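You operate a simulated robot arm through the tools that you are given. There is no shell and no other tool. Be economical: measure what you need, move in short steps, check, and stop when the job is done.

You are at the controls of a simulated two-armed robot. One attempt, no reset.

Task
On the top of the orange stand, fold the yellow cloth in half.

It is judged by the outcome, as a careful person would: the job done as asked, and still so three seconds after it is handed in. It fails if anything else is knocked over, pushed out of place, dropped, spilled or broken. Flat cloth is picked up by pressing the open fingertips on it (5 to 10 N) and closing them slowly along it; thin cloth reads only 2 to 8 mm in the jaws.

Robot
Two 7-joint arms with two-finger parallel grippers on one trunk, on a base that drives. Base frame: it is fixed to the floor where the robot stands at the start and does not move with it; the origin is under the middle of the robot, x ahead of it, y to its left, z up. Lengths are in cm, angles in rad, forces in N, time in s.
The left shoulder is at the start at [-4.3, 15.6, 116], the right one opposite. Places, roughly: top of the orange stand [40, -10, 80]. Payload 1.57 kg a hand.
The TCP of each hand is the grasp point between the finger pads, 3 cm short of the fingertips. In the tool frame z runs along the fingers and y along their closing line. Largest opening 8 cm; finger width 1.7, thickness 1.2; the body of the gripper, 4 by 8.2 cm, starts 8 cm behind the TCP.
Orientation is that of the tool frame in the base frame, as a unit quaternion [x, y, z, w]. With the fingers straight down and closing along the base's y, the tool's x points along the base's -x, its y along +y and its z along -z.

Tools
- The arms move only by the tool move_arm. It takes "left_deltas", "right_deltas" or both (then of equal length, played together; a hand with none holds still); each is a list of rows, each a list of 7 numbers: the shift along the base's x, y, z in units of 20 mm (1.0 is 20 mm), then the turn, a rotation vector about the base's x, y, z in units of 6 degrees (1.0 is 6 degrees), then the finger opening in cm, from 0 to 8. In form: [[x, y, z, ax, ay, az, jaw], ...]. A call has 1 to 8 rows; each row shifts and turns the commanded pose from where the row before left it. A call with a number of a shift or a turn outside -1 to 1 is refused whole. Rows are played at 5 a second. More than 5 cm and 0.15 rad between two rows, or a gripper value outside its range, and nothing of the call is played. Where a pose cannot be reached the arm comes as near as it can. A force on the tool above 40 N (or 10 N above the force at the start of the call, whichever is more), or a blocked arm, ends the call early, and 0.2 s more pass. The fingers move at their own pace (about 15.3 cm/s each) and stop on an object; they squeeze with about 28 N. The grip force told is the motor's: it shows also when the fingers shut on nothing. Time passes only in rows, and 0.2 s behind the last, so rows that do not move let the fingers close. It gives the time, the measured TCP pose, the force on the tool (base axes), the opening and the grip force at its end, in the units of the frame above (readings bear some noise).
- Cameras (640 x 400 px; columns grow to the right, rows downward): "scene" is now at [-1.24, 0.52, 136.85]; the picture's right is [-0.27, -0.96, -0.01], its down [-0.70, 0.20, -0.69] and it looks along [0.67, -0.18, -0.73] (base axes); focal length 281 px, centre (320, 200). "left" rides on the left gripper at [7.2, 0.7, -12.2] in its tool frame; the picture's right is [-0.09, 1.00, 0.00], its down [-0.84, -0.08, -0.54] and it looks along [-0.54, -0.05, 0.84] (tool axes); focal length 238 px, centre (320, 200). "right" rides on the right gripper at [7.2, -0.7, -12.2] in its tool frame; the picture's right is [0.09, 1.00, 0.00], its down [-0.84, 0.08, -0.54] and it looks along [-0.54, 0.05, 0.84] (tool axes); focal length 238 px, centre (320, 200). There is no depth. A picture from a camera that has moved, and an enlarged one, comes with that camera's place and axes in the base frame and with its lens.
- camera(camera): a new picture of that camera. No time passes.
- lift_body(by): slides the trunk up (or, below 0, down) by that many cm; the arms and the scene camera ride with it, the base frame stays. It gives what a move gives, with no picture.
- drive_base(legs): drives the robot by 1 to 6 legs, each [ahead, left, turn to the left] in cm, cm and rad, along the robot's own axes; the way and the turn of a leg run together, so that a leg with both is an arc; at most 150 cm and 3.142 rad a leg. The arms and the cameras ride along, it lands a little off, and it stops where it bumps. It gives what a move gives.
- aim_head(pan, tilt): turns the head with the scene camera to pan (to the left, within 1.501 rad either way) and tilt (down, from -0.506 to 1.204), counted from straight ahead of the robot. It gives what a move gives.
- zoom(camera, box): a new picture of the part [left, top, right, bottom] of that camera's present view, enlarged. No time passes.
- finish_job(): hands the job in; it is judged then, once.

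Go step by step. Nothing tells you exact positions but the pictures and the camera data: compare them with the known pose of the tool, close in by small moves and look again before you grip or let go. The budget is 120 turns and 92 pictures, counting those below and the enlarged ones. Unless the task says otherwise, let go and move clear before handing in, and close with one line.

The tools are called after "Emit:" by a JSON object that holds its "method" and its "body". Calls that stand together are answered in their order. move_arm: Moves the arms, as the interface text tells. Its arguments: {"type":"object","properties":{"left_deltas":{"type":"array"},"right_deltas":{"type":"array"}},"required":[]} The other tools are called the same way: lift_body (by) slides the trunk up or down; drive_base (legs) drives the base; aim_head (pan, tilt) turns the head that bears the scene camera; camera (camera) takes a picture; zoom (camera, box) takes an enlarged picture of a part of a camera's view; finish_job () hands the job in.

At the start:

```text
clock: 0.0
left_eef_pos: [29.17, 15.84, 98.18]
left_tcp_rot: [0.055, 0.997, 0.003, 0.053]
left_ft_force: [0.3, 0.3, 0.1]
left_grip_width: 8.01
left_gripper_force: 0.1
right_eef_pos: [30.42, -8.18, 102.82]
right_tcp_rot: [-0.036, 0.998, -0.028, 0.036]
right_ft_force: [0.1, 0.3, 0.1]
right_grip_width: 7.97
right_gripper_force: 0.1
trunk travel left (down, up): [-72.5, 21.5]
robot x, y, heading: [-0.24, 0.25, 0.004]
head pan, tilt: [-0.272, 0.915]
```

scene: 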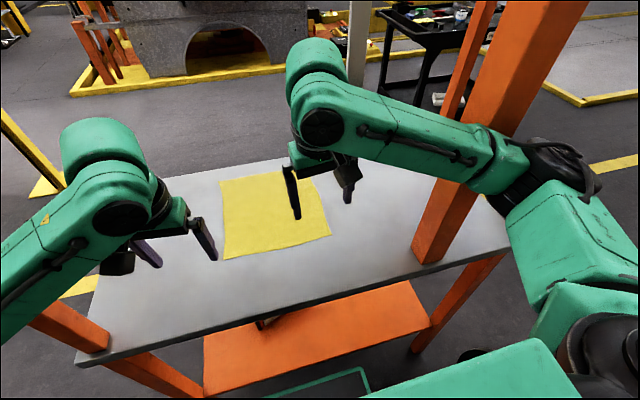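
right: 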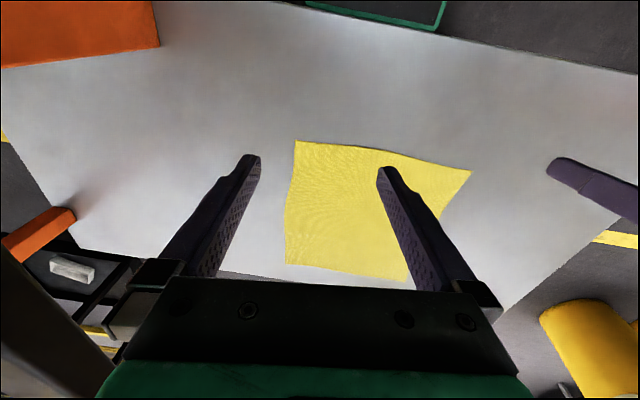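
left: 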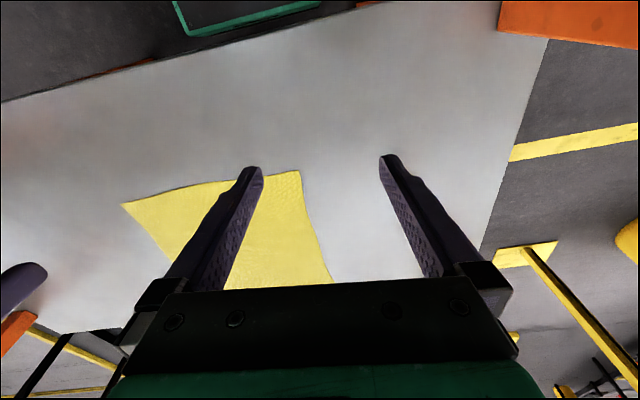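

The yellow cloth lies flat, at roughly x 38–66 and y −13 to 13. I plan to grip its two near corners, one per hand, and carry them over onto the far corners. First I hover over the near corners and look.

Emit:
{"method": "move_arm", "body": {"right_deltas": [[0.8, -0.27, -0.9, 0.08, 0.12, -0.11, 4], [0.8, -0.27, -0.9, 0.08, 0.12, -0.11, 4], [0.8, -0.27, -0.9, 0.08, 0.12, -0.11, 4], [0.8, -0.27, -0.9, 0.08, 0.12, -0.11, 4], [0.8, -0.27, -0.9, 0.08, 0.12, -0.11, 4], [0.8, -0.27, -0.9, 0.08, 0.12, -0.11, 4]], "left_deltas": [[0.9, -0.36, -0.52, 0, 0.17, 0.17, 4], [0.9, -0.36, -0.52, 0, 0.17, 0.17, 4], [0.9, -0.36, -0.52, 0, 0.17, 0.17, 4], [0.9, -0.36, -0.52, 0, 0.17, 0.17, 4], [0.9, -0.36, -0.52, 0, 0.17, 0.17, 4], [0.9, -0.36, -0.52, 0, 0.17, 0.17, 4]]}}

Emit:
{"method": "camera", "body": {"camera": "scene"}}

Emit:
{"method": "camera", "body": {"camera": "right"}}

Emit:
{"method": "camera", "body": {"camera": "left"}}

```text
clock: 0.3
left_eef_pos: [36.38, 6.83, 95.74]
left_tcp_rot: [0.195, 0.978, -0.014, 0.078]
left_ft_force: [-0.6, -0.6, -1.4]
left_grip_width: 4.01
left_gripper_force: 0.0
right_eef_pos: [36.57, -5.07, 97.62]
right_tcp_rot: [-0.136, 0.989, -0.029, 0.048]
right_ft_force: [0.2, -1.8, -0.7]
right_grip_width: 4.01
right_gripper_force: 0.2
trunk travel left (down, up): [-72.5, 21.5]
robot x, y, heading: [-0.76, -0.59, -0.033]
head pan, tilt: [-0.272, 0.915]
stopped in row 1 (left hand): the arm was blocked; the commanded pose is now the measured one
```

```text
88 pictures are left
camera scene: at [-1.2, -0.62, 136.69], right [-0.3, -0.95, -0.01], down [-0.7, 0.22, -0.68], along [0.65, -0.2, -0.73], focal length 281 px, centre (320, 200)
```

scene: 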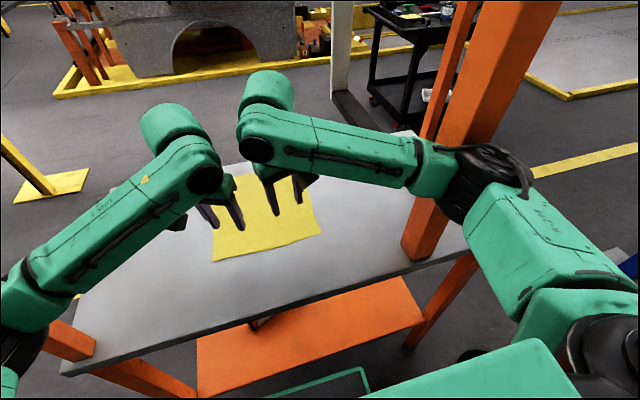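

```text
87 pictures are left
camera right: at [28.55, -7.1, 109.05], right [-0.35, 0.93, -0.08], down [0.73, 0.33, 0.6], along [0.59, 0.16, -0.79], focal length 238 px, centre (320, 200)
```

right: 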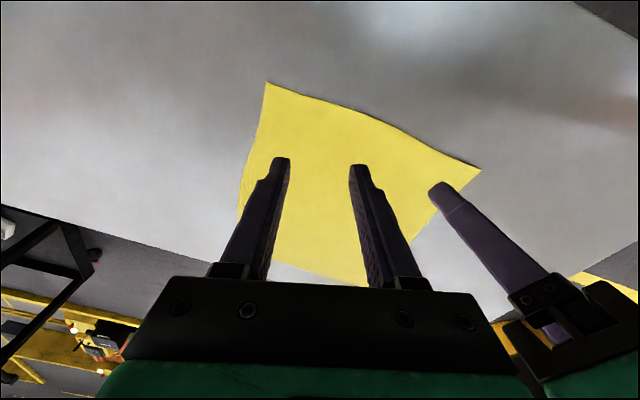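

```text
86 pictures are left
camera left: at [28.25, 10.82, 106.7], right [0.47, 0.88, 0.02], down [0.65, -0.36, 0.67], along [0.6, -0.3, -0.74], focal length 238 px, centre (320, 200)
```

left: 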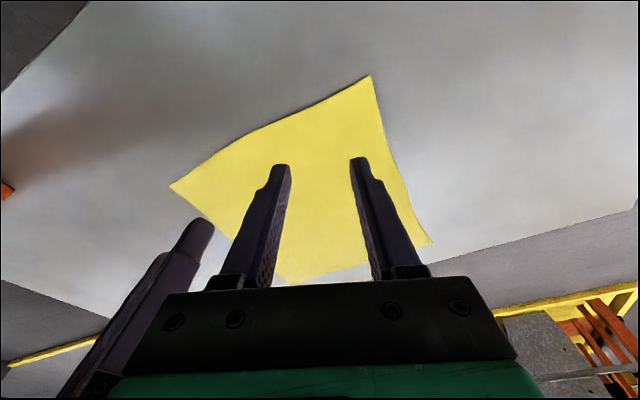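

Both hands jumped much further than I commanded and ended close together. Before anything else I hold still to see whether it settles.

Emit:
{"method": "move_arm", "body": {"right_deltas": [[0, 0, 0, 0, 0, 0, 4]], "left_deltas": [[0, 0, 0, 0, 0, 0, 4]]}}

```text
clock: 0.7
left_eef_pos: [38.06, 5.35, 95.29]
left_tcp_rot: [0.238, 0.967, -0.023, 0.088]
left_ft_force: [-0.4, 0.3, 0.6]
left_grip_width: 3.98
left_gripper_force: 0.2
right_eef_pos: [38.12, -2.86, 96.38]
right_tcp_rot: [-0.183, 0.981, -0.014, 0.055]
right_ft_force: [-0.7, 0.7, 0.4]
right_grip_width: 4.01
right_gripper_force: 0.1
trunk travel left (down, up): [-72.5, 21.5]
robot x, y, heading: [-1.43, 0.25, -0.02]
head pan, tilt: [-0.272, 0.915]
stopped in row 1 (left hand): the arm was blocked; the commanded pose is now the measured one
```

Both hands kept drifting inward and are now about 8 cm apart. I move the left one outward and up by a small step to see how it responds.

Emit:
{"method": "move_arm", "body": {"left_deltas": [[0, 0.5, 0.3, 0, 0, 0, 4]]}}

Emit:
{"method": "camera", "body": {"camera": "scene"}}

```text
clock: 1.0
left_eef_pos: [40.97, 4.18, 94.64]
left_tcp_rot: [0.283, 0.953, -0.031, 0.105]
left_ft_force: [-0.2, -1.0, 0.2]
left_grip_width: 4.02
left_gripper_force: 0.0
right_eef_pos: [40.67, -3.27, 95.59]
right_tcp_rot: [-0.209, 0.975, 0.0, 0.069]
right_ft_force: [0.1, 0.4, 0.4]
right_grip_width: 4.02
right_gripper_force: 0.0
trunk travel left (down, up): [-72.5, 21.5]
robot x, y, heading: [-2.37, -0.56, -0.038]
head pan, tilt: [-0.272, 0.915]
stopped in row 1 (left hand): the arm was blocked; the commanded pose is now the measured one
```

```text
85 pictures are left
camera scene: at [-2.8, -1.06, 136.88], right [-0.31, -0.95, -0.01], down [-0.69, 0.23, -0.68], along [0.66, -0.2, -0.73], focal length 281 px, centre (320, 200)
```

scene: 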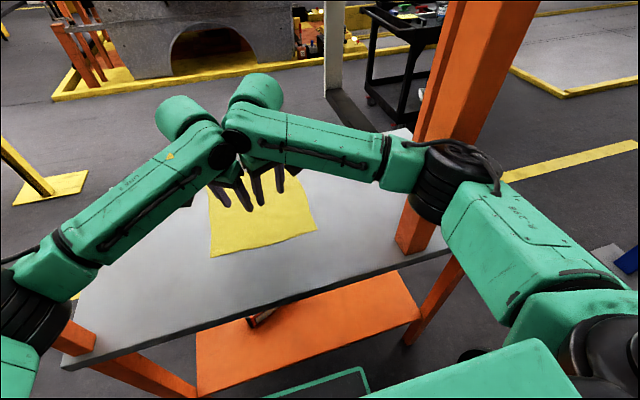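

The arms now touch at the wrists and the base has crept back slightly. I command both hands apart with several rows.

Emit:
{"method": "move_arm", "body": {"right_deltas": [[0, -1, 0.3, 0, 0, 0, 4], [0, -1, 0.3, 0, 0, 0, 4], [0, -1, 0, 0, 0, 0, 4]], "left_deltas": [[0, 1, 0.3, 0, 0, 0, 4], [0, 1, 0.3, 0, 0, 0, 4], [0, 1, 0, 0, 0, 0, 4]]}}

```text
clock: 1.3
left_eef_pos: [42.96, 3.73, 94.31]
left_tcp_rot: [0.325, 0.937, -0.033, 0.122]
left_ft_force: [1.5, 34.2, -6.8]
left_grip_width: 3.98
left_gripper_force: 0.1
right_eef_pos: [42.74, -2.84, 95.37]
right_tcp_rot: [-0.25, 0.964, 0.014, 0.09]
right_ft_force: [-0.9, -34.6, 5.5]
right_grip_width: 4.02
right_gripper_force: 0.1
trunk travel left (down, up): [-72.5, 21.5]
robot x, y, heading: [-2.36, -0.49, -0.037]
head pan, tilt: [-0.272, 0.915]
stopped in row 1 (left hand): the arm was blocked; the commanded pose is now the measured one
```

Every call stops at row 1 and the hands now press on each other with about 34 N. I raise the trunk a little, which should be safe, to see whether the arms hold their pose under that command.

Emit:
{"method": "lift_body", "body": {"by": 3}}

Emit:
{"method": "camera", "body": {"camera": "scene"}}

```text
clock: 1.7
left_eef_pos: [45.2, 3.01, 93.7]
left_tcp_rot: [0.366, 0.92, -0.038, 0.137]
left_ft_force: [-7.0, 45.7, -3.8]
left_grip_width: 3.52
left_gripper_force: 0.0
right_eef_pos: [44.47, -2.84, 94.6]
right_tcp_rot: [-0.276, 0.955, 0.027, 0.102]
right_ft_force: [6.1, -47.5, 2.3]
right_grip_width: 3.5
right_gripper_force: 0.0
trunk travel left (down, up): [-72.9, 21.1]
robot x, y, heading: [-3.29, -1.0, -0.042]
head pan, tilt: [-0.272, 0.915]
stopped: the arm was blocked; the commanded pose is now the measured one
```

```text
84 pictures are left
camera scene: at [-4.29, -1.23, 137.17], right [-0.31, -0.95, -0.01], down [-0.69, 0.24, -0.69], along [0.66, -0.2, -0.73], focal length 281 px, centre (320, 200)
```

scene: 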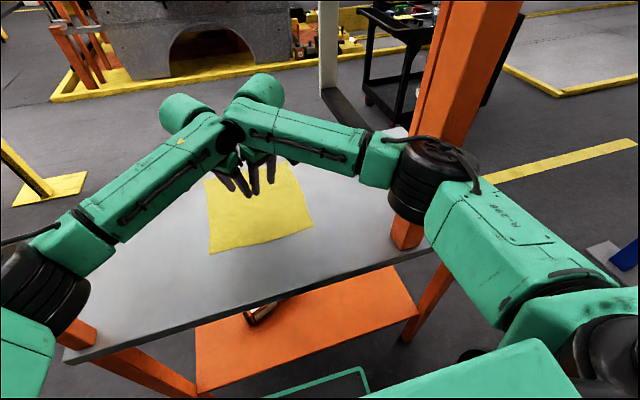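

The pose keeps drifting: the base creeps backward and the arms stretch forward, as if something is pushing an elbow or the base. I back the base off a little to clear any contact with the stand.

Emit:
{"method": "drive_base", "body": {"legs": [[-8, 0, 0]]}}

Emit:
{"method": "camera", "body": {"camera": "scene"}}

```text
clock: 2.4
left_eef_pos: [53.1, 4.89, 89.45]
left_tcp_rot: [0.413, 0.897, -0.062, 0.144]
left_ft_force: [1.5, 6.8, 6.8]
left_grip_width: 3.53
left_gripper_force: 0.1
right_eef_pos: [51.14, 0.22, 89.62]
right_tcp_rot: [-0.335, 0.935, 0.07, 0.095]
right_ft_force: [-5.8, -3.1, -2.6]
right_grip_width: 3.73
right_gripper_force: 0.2
trunk travel left (down, up): [-72.9, 21.1]
robot x, y, heading: [-4.46, 0.18, -0.033]
head pan, tilt: [-0.272, 0.915]
stopped in leg 1: the robot was blocked; the commanded pose is now the measured one
```

```text
83 pictures are left
camera scene: at [1.6, -0.35, 136.24], right [-0.3, -0.96, 0.0], down [-0.73, 0.22, -0.65], along [0.62, -0.19, -0.76], focal length 281 px, centre (320, 200)
```

scene: 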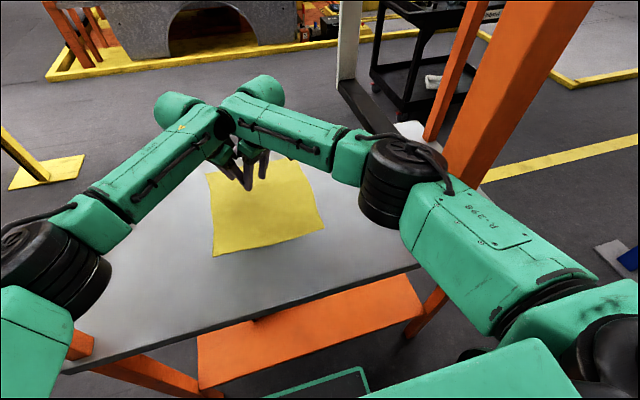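

The camera now looks tipped forward and the hands have dropped to z 89, so the robot may be rocking. I pull both hands back and up, away from the table.

Emit:
{"method": "move_arm", "body": {"right_deltas": [[-0.5, -0.3, 1, 0, 0, 0, 4], [-0.5, -0.3, 1, 0, 0, 0, 4]], "left_deltas": [[-0.5, 0.3, 1, 0, 0, 0, 4], [-0.5, 0.3, 1, 0, 0, 0, 4]]}}

Emit:
{"method": "camera", "body": {"camera": "scene"}}

```text
clock: 2.7
left_eef_pos: [53.83, 6.01, 88.45]
left_tcp_rot: [0.388, 0.912, -0.07, 0.115]
left_ft_force: [-0.8, 0.2, 4.4]
left_grip_width: 4.03
left_gripper_force: 0.0
right_eef_pos: [52.02, -0.2, 88.47]
right_tcp_rot: [-0.314, 0.946, 0.051, 0.067]
right_ft_force: [-1.5, 1.4, 0.3]
right_grip_width: 3.99
right_gripper_force: 0.1
trunk travel left (down, up): [-72.9, 21.1]
robot x, y, heading: [-4.5, 0.7, -0.042]
head pan, tilt: [-0.272, 0.915]
stopped in row 1 (left hand): the arm was blocked; the commanded pose is now the measured one
```

```text
82 pictures are left
camera scene: at [3.83, 1.45, 136.05], right [-0.31, -0.95, 0.02], down [-0.74, 0.23, -0.64], along [0.6, -0.21, -0.77], focal length 281 px, centre (320, 200)
```

scene: 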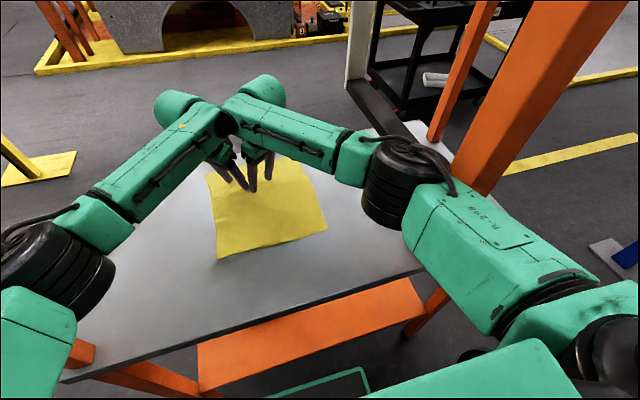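

The base reads x −4.5 but the camera is at +3.8 and pitched forward, so the body is leaning. The hands no longer press on each other, so I hold still for one step to see whether the lean is growing.

Emit:
{"method": "move_arm", "body": {"right_deltas": [[0, 0, 0, 0, 0, 0, 4], [0, 0, 0, 0, 0, 0, 4]]}}

Emit:
{"method": "camera", "body": {"camera": "scene"}}

```text
clock: 3.3
left_eef_pos: [53.39, 6.1, 88.22]
left_tcp_rot: [0.391, 0.91, -0.071, 0.117]
left_ft_force: [0.3, 0.8, 3.1]
left_grip_width: 4.04
left_gripper_force: 0.1
right_eef_pos: [51.77, 0.22, 88.93]
right_tcp_rot: [-0.316, 0.945, 0.049, 0.072]
right_ft_force: [-0.6, 0.2, 0.9]
right_grip_width: 4.0
right_gripper_force: 0.1
trunk travel left (down, up): [-72.9, 21.1]
robot x, y, heading: [-4.73, 0.46, -0.043]
head pan, tilt: [-0.272, 0.915]
```

```text
81 pictures are left
camera scene: at [3.75, 2.17, 135.93], right [-0.31, -0.95, 0.02], down [-0.73, 0.22, -0.64], along [0.6, -0.22, -0.77], focal length 281 px, centre (320, 200)
```

scene: 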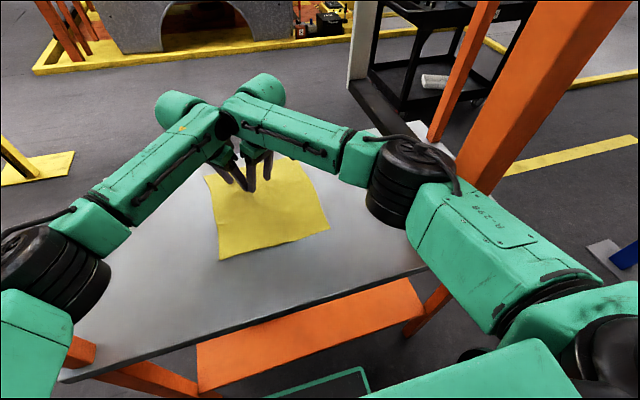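

It has settled now: the pose is steady and no stop was reported, though the body leans forward. I lift the hands gently, one row at a time.

Emit:
{"method": "move_arm", "body": {"right_deltas": [[0, -0.2, 0.4, 0, 0, 0, 4], [0, -0.2, 0.4, 0, 0, 0, 4], [0, 0, 0, 0, 0, 0, 4]], "left_deltas": [[0, 0.2, 0.4, 0, 0, 0, 4], [0, 0.2, 0.4, 0, 0, 0, 4], [0, 0, 0, 0, 0, 0, 4]]}}

Emit:
{"method": "camera", "body": {"camera": "right"}}

Emit:
{"method": "camera", "body": {"camera": "left"}}

```text
clock: 4.1
left_eef_pos: [53.35, 6.37, 89.53]
left_tcp_rot: [0.399, 0.907, -0.075, 0.114]
left_ft_force: [0.2, 0.1, 0.5]
left_grip_width: 4.01
left_gripper_force: 0.1
right_eef_pos: [51.83, 0.09, 90.62]
right_tcp_rot: [-0.315, 0.945, 0.048, 0.07]
right_ft_force: [-1.2, 0.0, 0.4]
right_grip_width: 4.02
right_gripper_force: 0.2
trunk travel left (down, up): [-72.9, 21.1]
robot x, y, heading: [-4.84, 0.72, -0.052]
head pan, tilt: [-0.272, 0.915]
```

```text
80 pictures are left
camera right: at [45.39, -6.29, 101.47], right [-0.67, 0.74, 0.03], down [0.56, 0.48, 0.67], along [0.48, 0.47, -0.74], focal length 238 px, centre (320, 200)
```

right: 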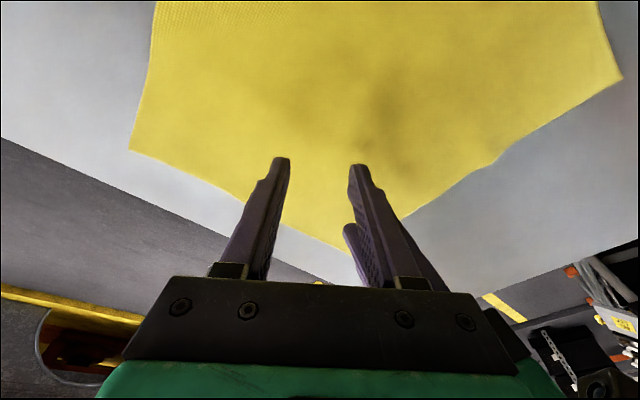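

```text
79 pictures are left
camera left: at [47.28, 14.64, 99.5], right [0.8, 0.6, -0.02], down [0.41, -0.52, 0.75], along [0.44, -0.61, -0.66], focal length 238 px, centre (320, 200)
```

left: 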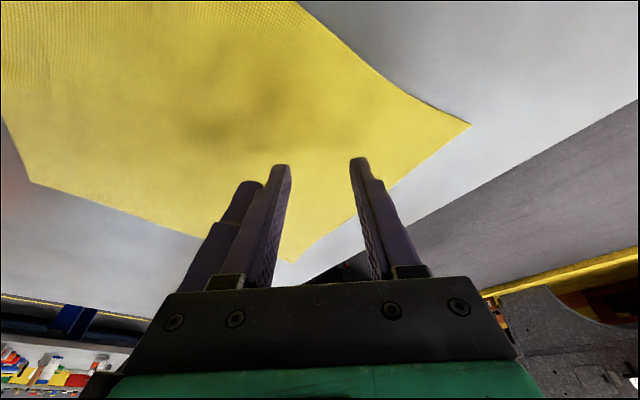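

The arms answer now. I spread the hands apart slowly and raise them further.

Emit:
{"method": "move_arm", "body": {"right_deltas": [[0, -0.4, 0.2, 0, 0, 0, 4], [0, -0.4, 0.2, 0, 0, 0, 4], [0, -0.4, 0.2, 0, 0, 0, 4], [0, -0.4, 0.2, 0, 0, 0, 4], [0, 0, 0, 0, 0, 0, 4]], "left_deltas": [[0, 0.4, 0.2, 0, 0, 0, 4], [0, 0.4, 0.2, 0, 0, 0, 4], [0, 0.4, 0.2, 0, 0, 0, 4], [0, 0.4, 0.2, 0, 0, 0, 4], [0, 0, 0, 0, 0, 0, 4]]}}

Emit:
{"method": "camera", "body": {"camera": "scene"}}

```text
clock: 5.3
left_eef_pos: [52.86, 6.93, 91.8]
left_tcp_rot: [0.411, 0.901, -0.072, 0.118]
left_ft_force: [0.1, -0.9, -0.1]
left_grip_width: 3.98
left_gripper_force: 0.1
right_eef_pos: [50.0, 2.18, 93.42]
right_tcp_rot: [-0.364, 0.925, 0.073, 0.08]
right_ft_force: [-0.4, 0.3, 0.1]
right_grip_width: 4.01
right_gripper_force: 0.1
trunk travel left (down, up): [-72.9, 21.1]
robot x, y, heading: [-4.93, 0.64, -0.061]
head pan, tilt: [-0.272, 0.915]
```

```text
78 pictures are left
camera scene: at [3.86, 2.23, 136.15], right [-0.33, -0.94, 0.03], down [-0.73, 0.24, -0.64], along [0.6, -0.23, -0.77], focal length 281 px, centre (320, 200)
```

scene: 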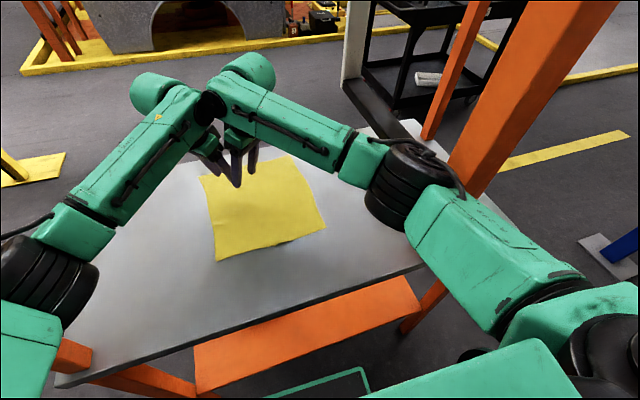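

The right hand moved the wrong way (+y instead of −y), so its elbow is probably against the orange column or the table. I turn the head to look at that elbow.

Emit:
{"method": "aim_head", "body": {"pan": -0.75, "tilt": 0.8}}

Emit:
{"method": "camera", "body": {"camera": "scene"}}

```text
clock: 6.2
left_eef_pos: [52.97, 7.19, 91.61]
left_tcp_rot: [0.411, 0.901, -0.074, 0.117]
left_ft_force: [-0.3, 0.1, 0.4]
left_grip_width: 4.02
left_gripper_force: 0.1
right_eef_pos: [50.01, 2.18, 93.37]
right_tcp_rot: [-0.362, 0.926, 0.072, 0.079]
right_ft_force: [-0.1, -0.9, -1.0]
right_grip_width: 4.0
right_gripper_force: 0.0
trunk travel left (down, up): [-72.9, 21.1]
robot x, y, heading: [-5.26, 0.02, -0.064]
head pan, tilt: [-0.75, 0.799]
```

```text
77 pictures are left
camera scene: at [2.32, -1.41, 137.06], right [-0.73, -0.69, 0.01], down [-0.48, 0.5, -0.73], along [0.49, -0.53, -0.69], focal length 281 px, centre (320, 200)
```

scene: 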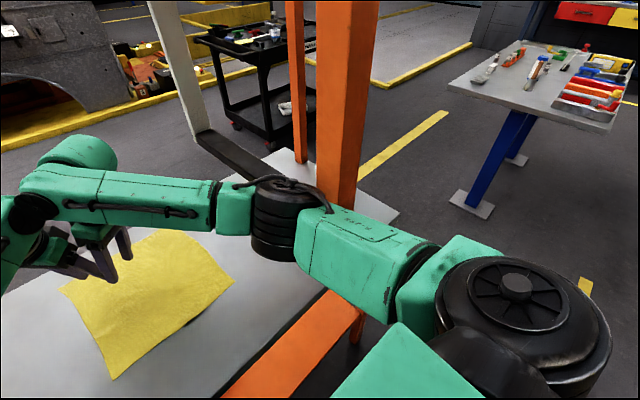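

The right elbow sits very close to the orange column, and the body still leans. I look straight down in front of the robot to see what holds the base.

Emit:
{"method": "aim_head", "body": {"pan": 0.1, "tilt": 1.2}}

Emit:
{"method": "camera", "body": {"camera": "scene"}}

```text
clock: 7.4
left_eef_pos: [53.06, 7.29, 91.47]
left_tcp_rot: [0.412, 0.901, -0.073, 0.116]
left_ft_force: [0.7, 0.7, 0.0]
left_grip_width: 4.01
left_gripper_force: 0.0
right_eef_pos: [49.79, 2.08, 93.33]
right_tcp_rot: [-0.361, 0.926, 0.071, 0.079]
right_ft_force: [-0.4, 0.1, 0.5]
right_grip_width: 4.02
right_gripper_force: 0.0
trunk travel left (down, up): [-72.9, 21.1]
robot x, y, heading: [-5.08, 0.5, -0.065]
head pan, tilt: [0.099, 1.201]
```

```text
76 pictures are left
camera scene: at [2.43, 4.45, 134.04], right [0.03, -1.0, 0.04], down [-0.92, -0.04, -0.38], along [0.38, -0.02, -0.92], focal length 281 px, centre (320, 200)
```

scene: 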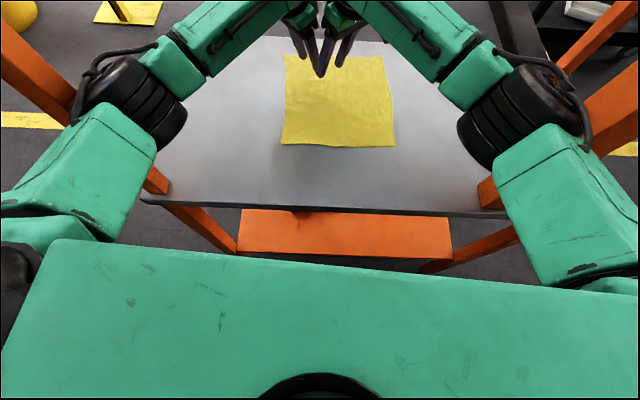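

Now it's clear: the stand has an orange post on each side (around x 28, y 39 and −34), and both elbows are wedged outward between them, which is holding the body in its lean. Straightening the arms draws the elbows inward, so I reach both hands gently forward to free them.

Emit:
{"method": "move_arm", "body": {"right_deltas": [[0.5, 0, 0.1, 0, 0, 0, 4], [0.5, 0, 0.1, 0, 0, 0, 4], [0.5, 0, 0.1, 0, 0, 0, 4], [0.5, 0, 0.1, 0, 0, 0, 4], [0, 0, 0, 0, 0, 0, 4]], "left_deltas": [[0.5, 0, 0.1, 0, 0, 0, 4], [0.5, 0, 0.1, 0, 0, 0, 4], [0.5, 0, 0.1, 0, 0, 0, 4], [0.5, 0, 0.1, 0, 0, 0, 4], [0, 0, 0, 0, 0, 0, 4]]}}

Emit:
{"method": "camera", "body": {"camera": "scene"}}

```text
clock: 8.6
left_eef_pos: [58.64, 7.7, 91.75]
left_tcp_rot: [0.395, 0.91, -0.063, 0.108]
left_ft_force: [0.0, 0.4, 0.8]
left_grip_width: 4.0
left_gripper_force: 0.0
right_eef_pos: [56.03, -5.91, 92.27]
right_tcp_rot: [-0.312, 0.945, 0.062, 0.071]
right_ft_force: [0.6, 0.8, -0.9]
right_grip_width: 3.98
right_gripper_force: 0.0
right hand out of reach, approached as far as the arm can: row 4
trunk travel left (down, up): [-72.9, 21.1]
robot x, y, heading: [-4.42, 0.08, -0.044]
head pan, tilt: [0.099, 1.201]
```

```text
75 pictures are left
camera scene: at [4.15, 1.58, 133.95], right [0.06, -1.0, 0.01], down [-0.92, -0.06, -0.38], along [0.38, 0.01, -0.93], focal length 281 px, centre (320, 200)
```

scene: 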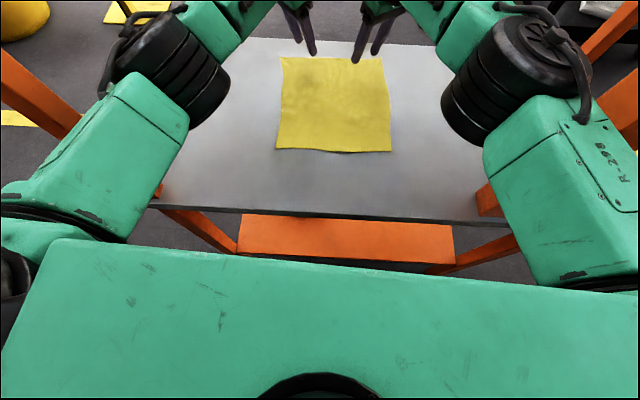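

The elbows have come in off the posts and the hands have separated. I now back the base up a little and check that it moves freely.

Emit:
{"method": "drive_base", "body": {"legs": [[-4, 0, 0]]}}

Emit:
{"method": "camera", "body": {"camera": "scene"}}

```text
clock: 9.5
left_eef_pos: [55.35, 7.38, 91.07]
left_tcp_rot: [0.398, 0.91, -0.062, 0.099]
left_ft_force: [-0.4, -0.4, 0.5]
left_grip_width: 4.0
left_gripper_force: 0.1
right_eef_pos: [52.72, -6.36, 91.47]
right_tcp_rot: [-0.309, 0.946, 0.065, 0.065]
right_ft_force: [0.3, -0.9, -0.4]
right_grip_width: 4.0
right_gripper_force: 0.0
trunk travel left (down, up): [-72.9, 21.1]
robot x, y, heading: [-9.04, 0.49, -0.043]
head pan, tilt: [0.099, 1.201]
```

```text
74 pictures are left
camera scene: at [1.42, 1.02, 133.82], right [0.05, -1.0, 0.01], down [-0.93, -0.05, -0.37], along [0.37, 0.01, -0.93], focal length 281 px, centre (320, 200)
```

scene: 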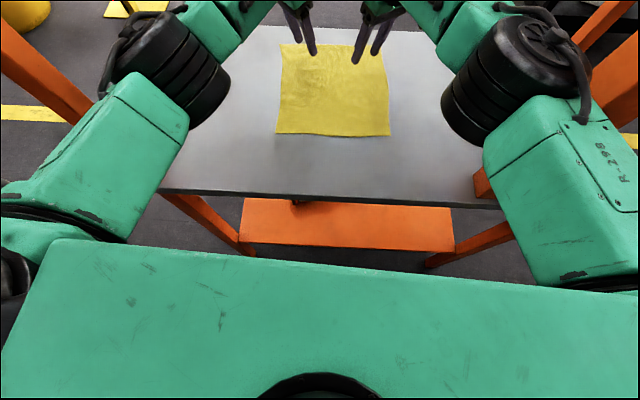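

The base moves freely now. I back up another 14 cm so the elbows are well in front of the posts.

Emit:
{"method": "drive_base", "body": {"legs": [[-14, 0, 0]]}}

Emit:
{"method": "camera", "body": {"camera": "scene"}}

```text
clock: 10.8
left_eef_pos: [42.27, 7.68, 90.7]
left_tcp_rot: [0.397, 0.911, -0.063, 0.096]
left_ft_force: [-0.4, -0.3, 0.6]
left_grip_width: 4.0
left_gripper_force: 0.0
right_eef_pos: [39.68, -6.02, 90.95]
right_tcp_rot: [-0.309, 0.946, 0.069, 0.064]
right_ft_force: [-0.6, -0.4, 0.5]
right_grip_width: 4.02
right_gripper_force: 0.1
trunk travel left (down, up): [-72.9, 21.1]
robot x, y, heading: [-22.07, 0.83, -0.041]
head pan, tilt: [0.099, 1.201]
```

```text
73 pictures are left
camera scene: at [-11.48, 1.08, 133.75], right [0.05, -1.0, 0.0], down [-0.93, -0.05, -0.36], along [0.36, 0.02, -0.93], focal length 281 px, centre (320, 200)
```

scene: 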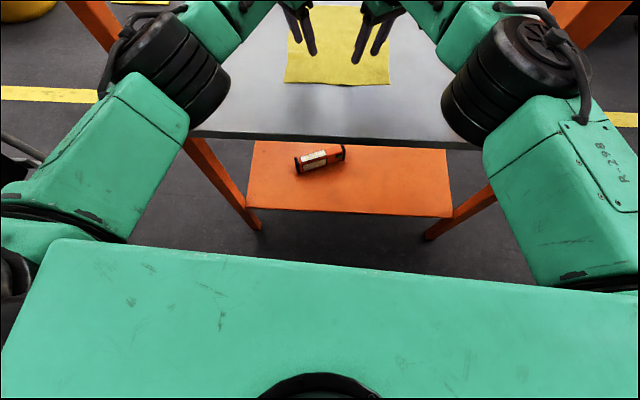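

The robot is clear of the posts. I set the head back to a general view to check the lean, the whole stand and the cloth.

Emit:
{"method": "aim_head", "body": {"pan": 0.0, "tilt": 0.8}}

Emit:
{"method": "camera", "body": {"camera": "scene"}}

```text
clock: 11.7
left_eef_pos: [42.08, 7.63, 90.74]
left_tcp_rot: [0.396, 0.911, -0.061, 0.097]
left_ft_force: [-0.7, 0.1, -0.6]
left_grip_width: 4.01
left_gripper_force: 0.0
right_eef_pos: [39.57, -6.09, 91.03]
right_tcp_rot: [-0.31, 0.946, 0.069, 0.064]
right_ft_force: [-0.3, 0.0, 0.3]
right_grip_width: 4.03
right_gripper_force: 0.1
trunk travel left (down, up): [-72.9, 21.1]
robot x, y, heading: [-22.39, 1.17, -0.046]
head pan, tilt: [0.0, 0.799]
```

```text
72 pictures are left
camera scene: at [-9.17, 0.37, 136.53], right [-0.04, -1.0, 0.0], down [-0.72, 0.03, -0.7], along [0.7, -0.03, -0.72], focal length 281 px, centre (320, 200)
```

scene: 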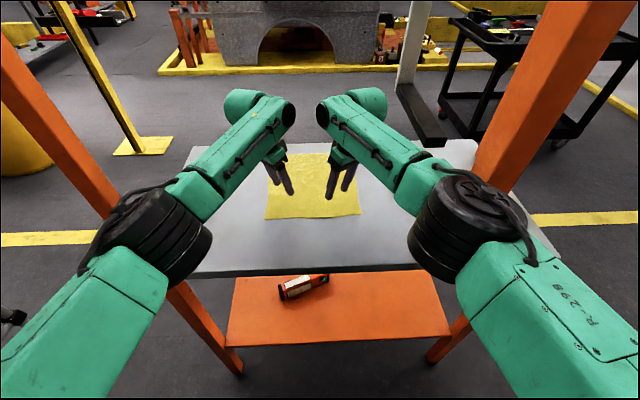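

The stand and cloth are where they were: near corners at about (39.3, 12.4) and (40.1, −12.5). From here the elbows stay in front of the posts, so I can grip both near corners and carry them over by driving forward with the elbows tucked between the posts. First I square up and centre the robot.

Emit:
{"method": "drive_base", "body": {"legs": [[0, 1.5, 0.045]]}}

```text
clock: 12.5
left_eef_pos: [41.81, 11.65, 90.72]
left_tcp_rot: [0.377, 0.919, -0.058, 0.098]
left_ft_force: [0.2, -0.4, -0.2]
left_grip_width: 4.01
left_gripper_force: 0.0
right_eef_pos: [39.85, -2.18, 90.99]
right_tcp_rot: [-0.33, 0.939, 0.072, 0.063]
right_ft_force: [0.5, -0.5, -0.2]
right_grip_width: 3.99
right_gripper_force: 0.1
trunk travel left (down, up): [-72.9, 21.1]
robot x, y, heading: [-22.35, 2.49, -0.001]
head pan, tilt: [0.0, 0.799]
```

Squared up at y 2.5 with heading 0. The hands' present diagonal yaw suits a corner grip, so I bring both above the corners, opening 2.5 cm.

Emit:
{"method": "move_arm", "body": {"right_deltas": [[0.15, -0.75, 0, -0.12, -0.09, 0, 2.5], [0.15, -0.75, 0, -0.12, -0.09, 0, 2.5], [0.15, -0.75, -0.2, -0.12, -0.09, 0, 2.5], [0.15, -0.75, -0.4, -0.12, -0.09, 0, 2.5], [0.15, -0.75, -0.4, -0.12, -0.09, 0, 2.5], [0.13, -0.75, -0.4, -0.12, -0.09, 0, 2.5], [0, 0, 0, 0, 0, 0, 2.5]], "left_deltas": [[-0.1, -0.04, 0, 0, 0, 0, 2.5], [-0.1, -0.04, 0, 0, 0, 0, 2.5], [-0.1, -0.04, -0.2, 0, 0, 0, 2.5], [-0.1, -0.04, -0.4, 0, 0, 0, 2.5], [-0.1, -0.04, -0.4, 0, 0, 0, 2.5], [-0.06, -0.02, -0.4, 0, 0, 0, 2.5], [0, 0, 0, 0, 0, 0, 2.5]]}}

Emit:
{"method": "camera", "body": {"camera": "scene"}}

Emit:
{"method": "camera", "body": {"camera": "right"}}

Emit:
{"method": "camera", "body": {"camera": "left"}}

```text
clock: 14.1
left_eef_pos: [40.59, 11.33, 88.23]
left_tcp_rot: [0.376, 0.919, -0.058, 0.1]
left_ft_force: [1.4, 0.4, 7.9]
left_grip_width: 2.44
left_gripper_force: 0.0
right_eef_pos: [41.35, -10.94, 88.28]
right_tcp_rot: [-0.336, 0.939, 0.025, 0.077]
right_ft_force: [-0.8, 0.2, 0.0]
right_grip_width: 2.52
right_gripper_force: 0.1
trunk travel left (down, up): [-72.9, 21.1]
robot x, y, heading: [-22.04, 2.71, 0.003]
head pan, tilt: [0.0, 0.799]
```

```text
71 pictures are left
camera scene: at [-9.28, 2.39, 136.57], right [0.0, -1.0, 0.0], down [-0.72, 0.0, -0.7], along [0.7, 0.0, -0.72], focal length 281 px, centre (320, 200)
```

scene: 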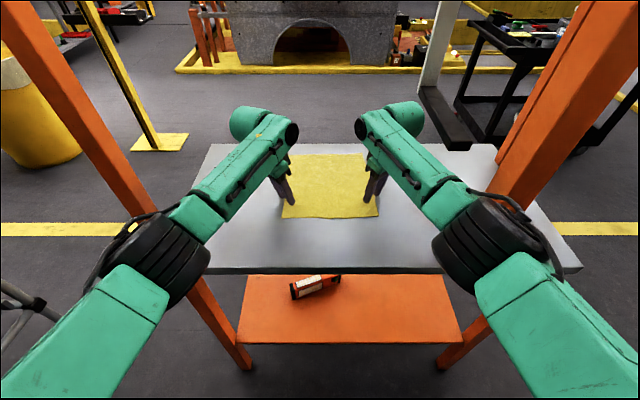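

```text
70 pictures are left
camera right: at [34.88, -17.06, 99.12], right [-0.7, 0.71, -0.02], down [0.52, 0.53, 0.67], along [0.49, 0.46, -0.74], focal length 238 px, centre (320, 200)
```

right: 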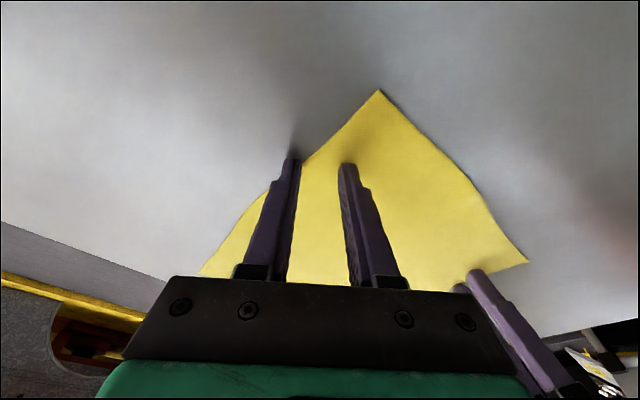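

```text
69 pictures are left
camera left: at [34.34, 18.85, 98.46], right [0.76, 0.64, -0.01], down [0.45, -0.52, 0.72], along [0.46, -0.56, -0.69], focal length 238 px, centre (320, 200)
```

left: 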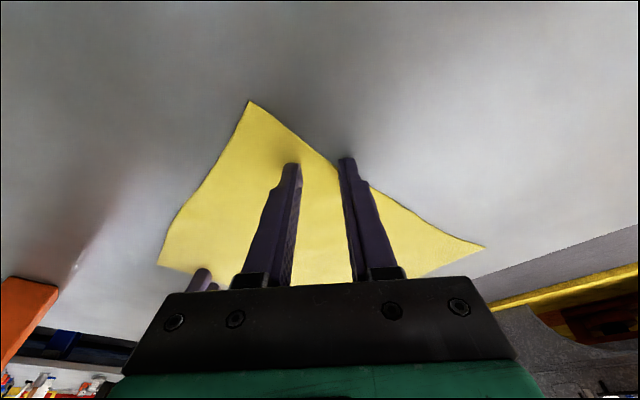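

The left tips are already touching (7.9 N at TCP z 88.2), so the top is at about z 85, not 80. That puts the near corners at about (35.1, 11.5) and (36, −11.8), and the far edge at x≈60. I raise the hands slightly and back up 4 cm so the arms keep this tucked shape.

Emit:
{"method": "move_arm", "body": {"right_deltas": [[0, 0.3, 0.5, 0, 0, 0, 2.5], [0, 0, 0, 0, 0, 0, 2.5]], "left_deltas": [[0, -0.55, 0.6, 0, 0, 0, 2.5], [0, 0, 0, 0, 0, 0, 2.5]]}}

Emit:
{"method": "drive_base", "body": {"legs": [[-4, 0, 0]]}}

Emit:
{"method": "camera", "body": {"camera": "right"}}

Emit:
{"method": "camera", "body": {"camera": "left"}}

```text
clock: 14.7
left_eef_pos: [40.64, 10.33, 89.18]
left_tcp_rot: [0.375, 0.92, -0.059, 0.099]
left_ft_force: [-1.0, 0.1, 0.5]
left_grip_width: 2.49
left_gripper_force: 0.1
right_eef_pos: [41.61, -10.27, 89.27]
right_tcp_rot: [-0.335, 0.939, 0.025, 0.076]
right_ft_force: [0.3, -0.7, -0.4]
right_grip_width: 2.51
right_gripper_force: 0.0
trunk travel left (down, up): [-72.9, 21.1]
robot x, y, heading: [-22.26, 2.83, 0.0]
head pan, tilt: [0.0, 0.799]
```

```text
clock: 15.6
left_eef_pos: [37.19, 10.25, 88.84]
left_tcp_rot: [0.376, 0.919, -0.06, 0.097]
left_ft_force: [1.5, 0.2, -0.5]
left_grip_width: 2.5
left_gripper_force: 0.0
right_eef_pos: [38.01, -10.31, 88.93]
right_tcp_rot: [-0.334, 0.939, 0.026, 0.074]
right_ft_force: [0.2, 1.0, -0.7]
right_grip_width: 2.49
right_gripper_force: 0.0
trunk travel left (down, up): [-72.9, 21.1]
robot x, y, heading: [-25.77, 2.44, 0.002]
head pan, tilt: [0.0, 0.799]
```

```text
68 pictures are left
camera right: at [31.51, -16.53, 99.88], right [-0.7, 0.71, -0.02], down [0.53, 0.53, 0.67], along [0.48, 0.46, -0.75], focal length 238 px, centre (320, 200)
```

right: 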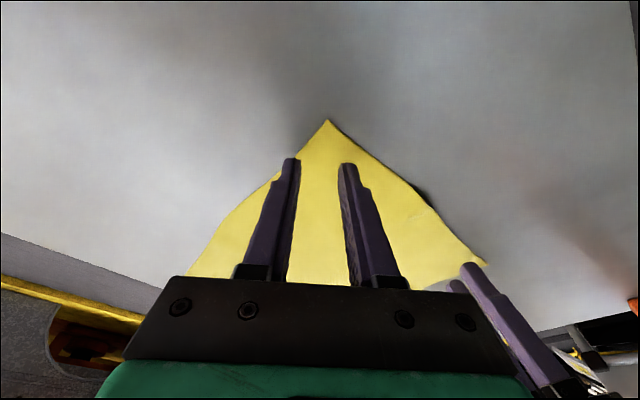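

```text
67 pictures are left
camera left: at [30.97, 17.72, 99.23], right [0.76, 0.64, -0.02], down [0.46, -0.53, 0.72], along [0.45, -0.56, -0.7], focal length 238 px, centre (320, 200)
```

left: 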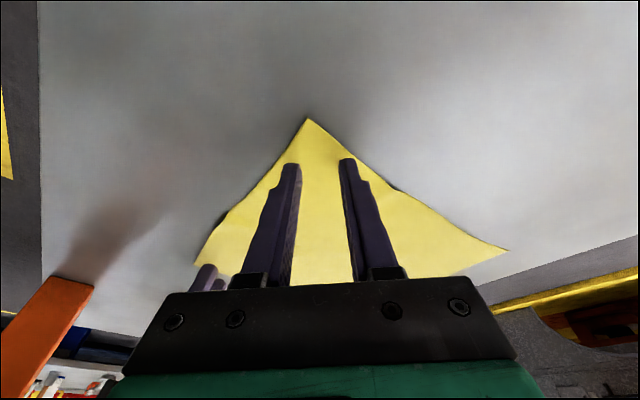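

Both corners lie centred between the fingers. I shift slightly inward and lower toward contact.

Emit:
{"method": "move_arm", "body": {"right_deltas": [[0.12, 0.38, 0, 0, 0, 0, 2.2], [0, 0, -0.3, 0, 0, 0, 2.2], [0, 0, -0.2, 0, 0, 0, 2.2], [0, 0, 0, 0, 0, 0, 2.2]], "left_deltas": [[0.05, -0.4, 0, 0, 0, 0, 2.2], [0, 0, -0.3, 0, 0, 0, 2.2], [0, 0, -0.2, 0, 0, 0, 2.2], [0, 0, 0, 0, 0, 0, 2.2]]}}

Emit:
{"method": "camera", "body": {"camera": "right"}}

Emit:
{"method": "camera", "body": {"camera": "left"}}

```text
clock: 16.6
left_eef_pos: [36.94, 9.47, 88.21]
left_tcp_rot: [0.376, 0.92, -0.058, 0.099]
left_ft_force: [-0.8, 0.4, 3.1]
left_grip_width: 2.17
left_gripper_force: 0.0
right_eef_pos: [37.82, -9.63, 88.35]
right_tcp_rot: [-0.335, 0.939, 0.025, 0.077]
right_ft_force: [-0.8, 0.5, 0.4]
right_grip_width: 2.2
right_gripper_force: 0.2
trunk travel left (down, up): [-72.9, 21.1]
robot x, y, heading: [-25.86, 2.33, -0.004]
head pan, tilt: [0.0, 0.799]
```

```text
66 pictures are left
camera right: at [31.22, -15.77, 99.27], right [-0.7, 0.71, -0.02], down [0.52, 0.53, 0.67], along [0.49, 0.46, -0.74], focal length 238 px, centre (320, 200)
```

right: 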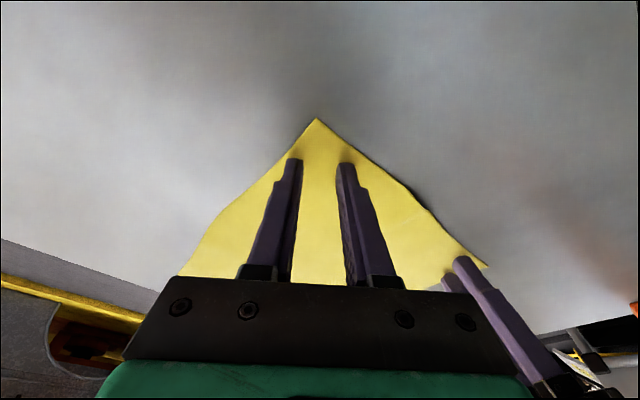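

```text
65 pictures are left
camera left: at [30.63, 16.95, 98.58], right [0.77, 0.64, -0.01], down [0.45, -0.53, 0.72], along [0.46, -0.56, -0.69], focal length 238 px, centre (320, 200)
```

left: 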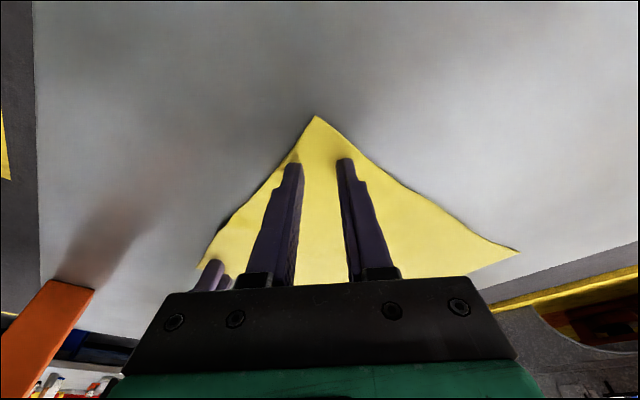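

The tips sit right on both corners and the left one has just made contact. I press a little more to reach 5–10 N.

Emit:
{"method": "move_arm", "body": {"right_deltas": [[0, 0, -0.12, 0, 0, 0, 2.2], [0, 0, -0.1, 0, 0, 0, 2.2]], "left_deltas": [[0, 0, -0.1, 0, 0, 0, 2.2], [0, 0, 0, 0, 0, 0, 2.2]]}}

```text
clock: 17.1
left_eef_pos: [36.69, 9.29, 88.28]
left_tcp_rot: [0.377, 0.919, -0.058, 0.1]
left_ft_force: [1.9, 0.3, 7.2]
left_grip_width: 2.25
left_gripper_force: 0.7
right_eef_pos: [37.73, -9.47, 88.18]
right_tcp_rot: [-0.335, 0.939, 0.023, 0.08]
right_ft_force: [1.4, 0.3, 14.8]
right_grip_width: 2.11
right_gripper_force: 0.1
trunk travel left (down, up): [-72.9, 21.1]
robot x, y, heading: [-25.71, 2.44, -0.002]
head pan, tilt: [0.0, 0.799]
```

The left hand reads 7 N, while the right is a bit high at 15 N. I ease the right and close both slowly.

Emit:
{"method": "move_arm", "body": {"right_deltas": [[0, 0, 0.07, 0, 0, 0, 2.1], [0, 0, 0, 0, 0, 0, 1.8], [0, 0, 0, 0, 0, 0, 1.5], [0, 0, 0, 0, 0, 0, 1.2], [0, 0, 0, 0, 0, 0, 0.9], [0, 0, 0, 0, 0, 0, 0.6], [0, 0, 0, 0, 0, 0, 0.3], [0, 0, 0, 0, 0, 0, 0]], "left_deltas": [[0, 0, 0, 0, 0, 0, 2.1], [0, 0, 0, 0, 0, 0, 1.8], [0, 0, 0, 0, 0, 0, 1.5], [0, 0, 0, 0, 0, 0, 1.2], [0, 0, 0, 0, 0, 0, 0.9], [0, 0, 0, 0, 0, 0, 0.6], [0, 0, 0, 0, 0, 0, 0.3], [0, 0, 0, 0, 0, 0, 0]]}}

Emit:
{"method": "camera", "body": {"camera": "right"}}

Emit:
{"method": "camera", "body": {"camera": "left"}}

```text
clock: 18.9
left_eef_pos: [36.71, 9.39, 88.2]
left_tcp_rot: [0.376, 0.919, -0.058, 0.1]
left_ft_force: [0.6, 0.5, 10.5]
left_grip_width: 0.03
left_gripper_force: 21.5
right_eef_pos: [37.58, -9.6, 88.13]
right_tcp_rot: [-0.334, 0.939, 0.025, 0.078]
right_ft_force: [-0.5, 0.1, 7.0]
right_grip_width: 0.17
right_gripper_force: 23.4
trunk travel left (down, up): [-72.9, 21.1]
robot x, y, heading: [-26.06, 2.34, -0.005]
head pan, tilt: [0.0, 0.799]
```

```text
64 pictures are left
camera right: at [31.03, -15.77, 99.07], right [-0.7, 0.71, -0.02], down [0.52, 0.53, 0.67], along [0.49, 0.46, -0.74], focal length 238 px, centre (320, 200)
```

right: 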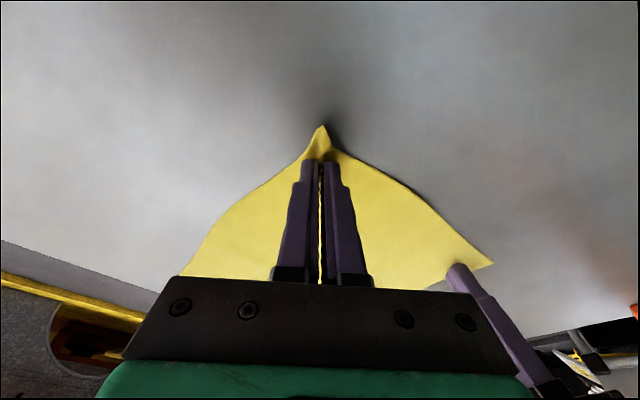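

```text
63 pictures are left
camera left: at [30.4, 16.95, 98.51], right [0.76, 0.64, -0.01], down [0.45, -0.53, 0.72], along [0.46, -0.56, -0.69], focal length 238 px, centre (320, 200)
```

left: 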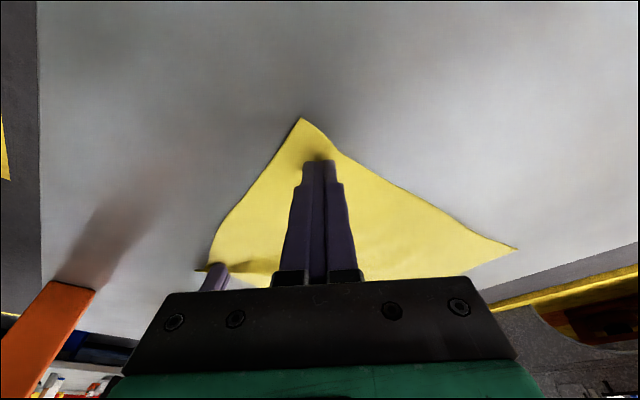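

The right hand has the corner (1.7 mm of cloth, ridge visible), but the left slipped. I lift the left slightly, level its fingers, re-centre and press again.

Emit:
{"method": "move_arm", "body": {"left_deltas": [[0, 0, 0.3, 0, 0, 0, 2.2], [-0.18, -0.14, 0, 0.21, -0.21, 0.07, 2.4], [0, 0, -0.25, 0, 0, 0, 2.4], [0, 0, -0.1, 0, 0, 0, 2.4], [0, 0, 0, 0, 0, 0, 2.4]], "right_deltas": [[0, 0, 0.05, 0, 0, 0, 0], [0, 0, 0, 0, 0, 0, 0], [0, 0, 0, 0, 0, 0, 0], [0, 0, 0, 0, 0, 0, 0], [0, 0, 0, 0, 0, 0, 0]]}}

Emit:
{"method": "camera", "body": {"camera": "left"}}

```text
clock: 20.1
left_eef_pos: [36.42, 8.99, 88.2]
left_tcp_rot: [0.375, 0.92, -0.043, 0.108]
left_ft_force: [1.1, 1.8, 18.2]
left_grip_width: 2.39
left_gripper_force: 0.0
right_eef_pos: [37.63, -9.58, 88.3]
right_tcp_rot: [-0.334, 0.939, 0.025, 0.078]
right_ft_force: [-0.1, 0.3, 0.7]
right_grip_width: 0.17
right_gripper_force: 23.6
trunk travel left (down, up): [-72.9, 21.1]
robot x, y, heading: [-26.37, 2.38, 0.003]
head pan, tilt: [0.0, 0.799]
```

```text
62 pictures are left
camera left: at [29.89, 16.31, 98.5], right [0.76, 0.65, 0.02], down [0.44, -0.54, 0.72], along [0.48, -0.54, -0.69], focal length 238 px, centre (320, 200)
```

left: 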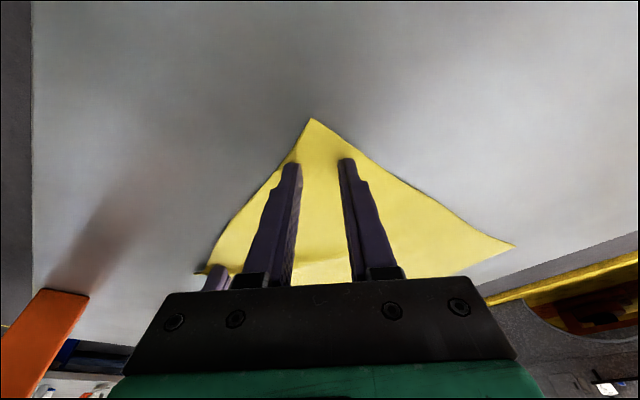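

It reads 18 N and is level and centred. I ease slightly and close slowly.

Emit:
{"method": "move_arm", "body": {"left_deltas": [[0, 0, 0.05, 0, 0, 0, 2.2], [0, 0, 0, 0, 0, 0, 1.9], [0, 0, 0, 0, 0, 0, 1.6], [0, 0, 0, 0, 0, 0, 1.3], [0, 0, 0, 0, 0, 0, 1.0], [0, 0, 0, 0, 0, 0, 0.7], [0, 0, 0, 0, 0, 0, 0.35], [0, 0, 0, 0, 0, 0, 0]], "right_deltas": [[0, 0, 0, 0, 0, 0, 0], [0, 0, 0, 0, 0, 0, 0], [0, 0, 0, 0, 0, 0, 0], [0, 0, 0, 0, 0, 0, 0], [0, 0, 0, 0, 0, 0, 0], [0, 0, 0, 0, 0, 0, 0], [0, 0, 0, 0, 0, 0, 0], [0, 0, 0, 0, 0, 0, 0]]}}

Emit:
{"method": "camera", "body": {"camera": "left"}}

```text
clock: 21.9
left_eef_pos: [36.41, 9.02, 88.28]
left_tcp_rot: [0.375, 0.92, -0.044, 0.108]
left_ft_force: [-0.5, -3.8, 18.5]
left_grip_width: 0.18
left_gripper_force: 23.0
right_eef_pos: [37.57, -9.65, 88.36]
right_tcp_rot: [-0.335, 0.939, 0.025, 0.078]
right_ft_force: [-0.7, 3.6, 0.5]
right_grip_width: 0.16
right_gripper_force: 24.0
trunk travel left (down, up): [-72.9, 21.1]
robot x, y, heading: [-25.78, 2.67, 0.0]
head pan, tilt: [0.0, 0.799]
```

```text
61 pictures are left
camera left: at [29.83, 16.34, 98.53], right [0.76, 0.65, 0.02], down [0.44, -0.54, 0.72], along [0.48, -0.54, -0.69], focal length 238 px, centre (320, 200)
```

left: 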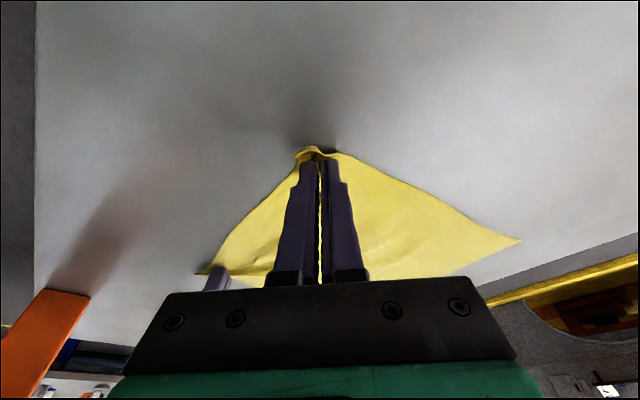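

Both corners are gripped. I lift them a few centimetres along the fold's arc.

Emit:
{"method": "move_arm", "body": {"left_deltas": [[0, 0, 0.4, 0, 0, 0, 0], [0.1, 0, 0.5, 0, 0, 0, 0], [0.2, 0, 0.5, 0, 0, 0, 0], [0.2, 0, 0.5, 0, 0, 0, 0], [0, 0, 0, 0, 0, 0, 0]], "right_deltas": [[0, 0, 0.4, 0, 0, 0, 0], [0.1, 0, 0.5, 0, 0, 0, 0], [0.2, 0, 0.5, 0, 0, 0, 0], [0.2, 0, 0.5, 0, 0, 0, 0], [0, 0, 0, 0, 0, 0, 0]]}}

Emit:
{"method": "camera", "body": {"camera": "scene"}}

```text
clock: 23.1
left_eef_pos: [37.57, 8.88, 91.76]
left_tcp_rot: [0.375, 0.92, -0.044, 0.106]
left_ft_force: [-0.1, -1.9, 0.2]
left_grip_width: 0.14
left_gripper_force: 23.6
right_eef_pos: [37.88, -9.71, 91.72]
right_tcp_rot: [-0.334, 0.939, 0.024, 0.077]
right_ft_force: [0.5, 2.3, -0.3]
right_grip_width: 0.17
right_gripper_force: 23.7
right hand out of reach, approached as far as the arm can: row 3, 4
trunk travel left (down, up): [-72.9, 21.1]
robot x, y, heading: [-26.19, 2.55, -0.002]
head pan, tilt: [0.0, 0.799]
```

```text
60 pictures are left
camera scene: at [-12.97, 2.36, 136.54], right [0.0, -1.0, 0.0], down [-0.72, 0.0, -0.7], along [0.7, 0.0, -0.72], focal length 281 px, centre (320, 200)
```

scene: 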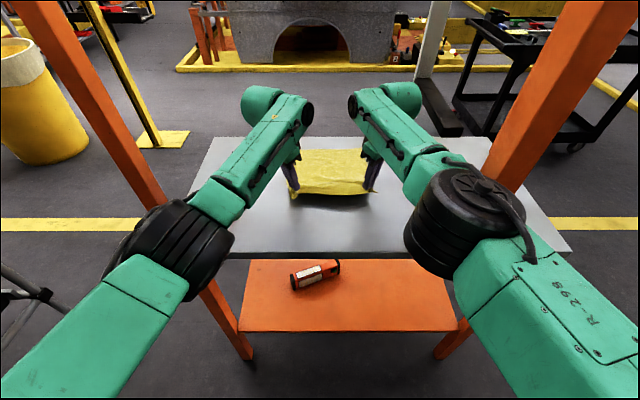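

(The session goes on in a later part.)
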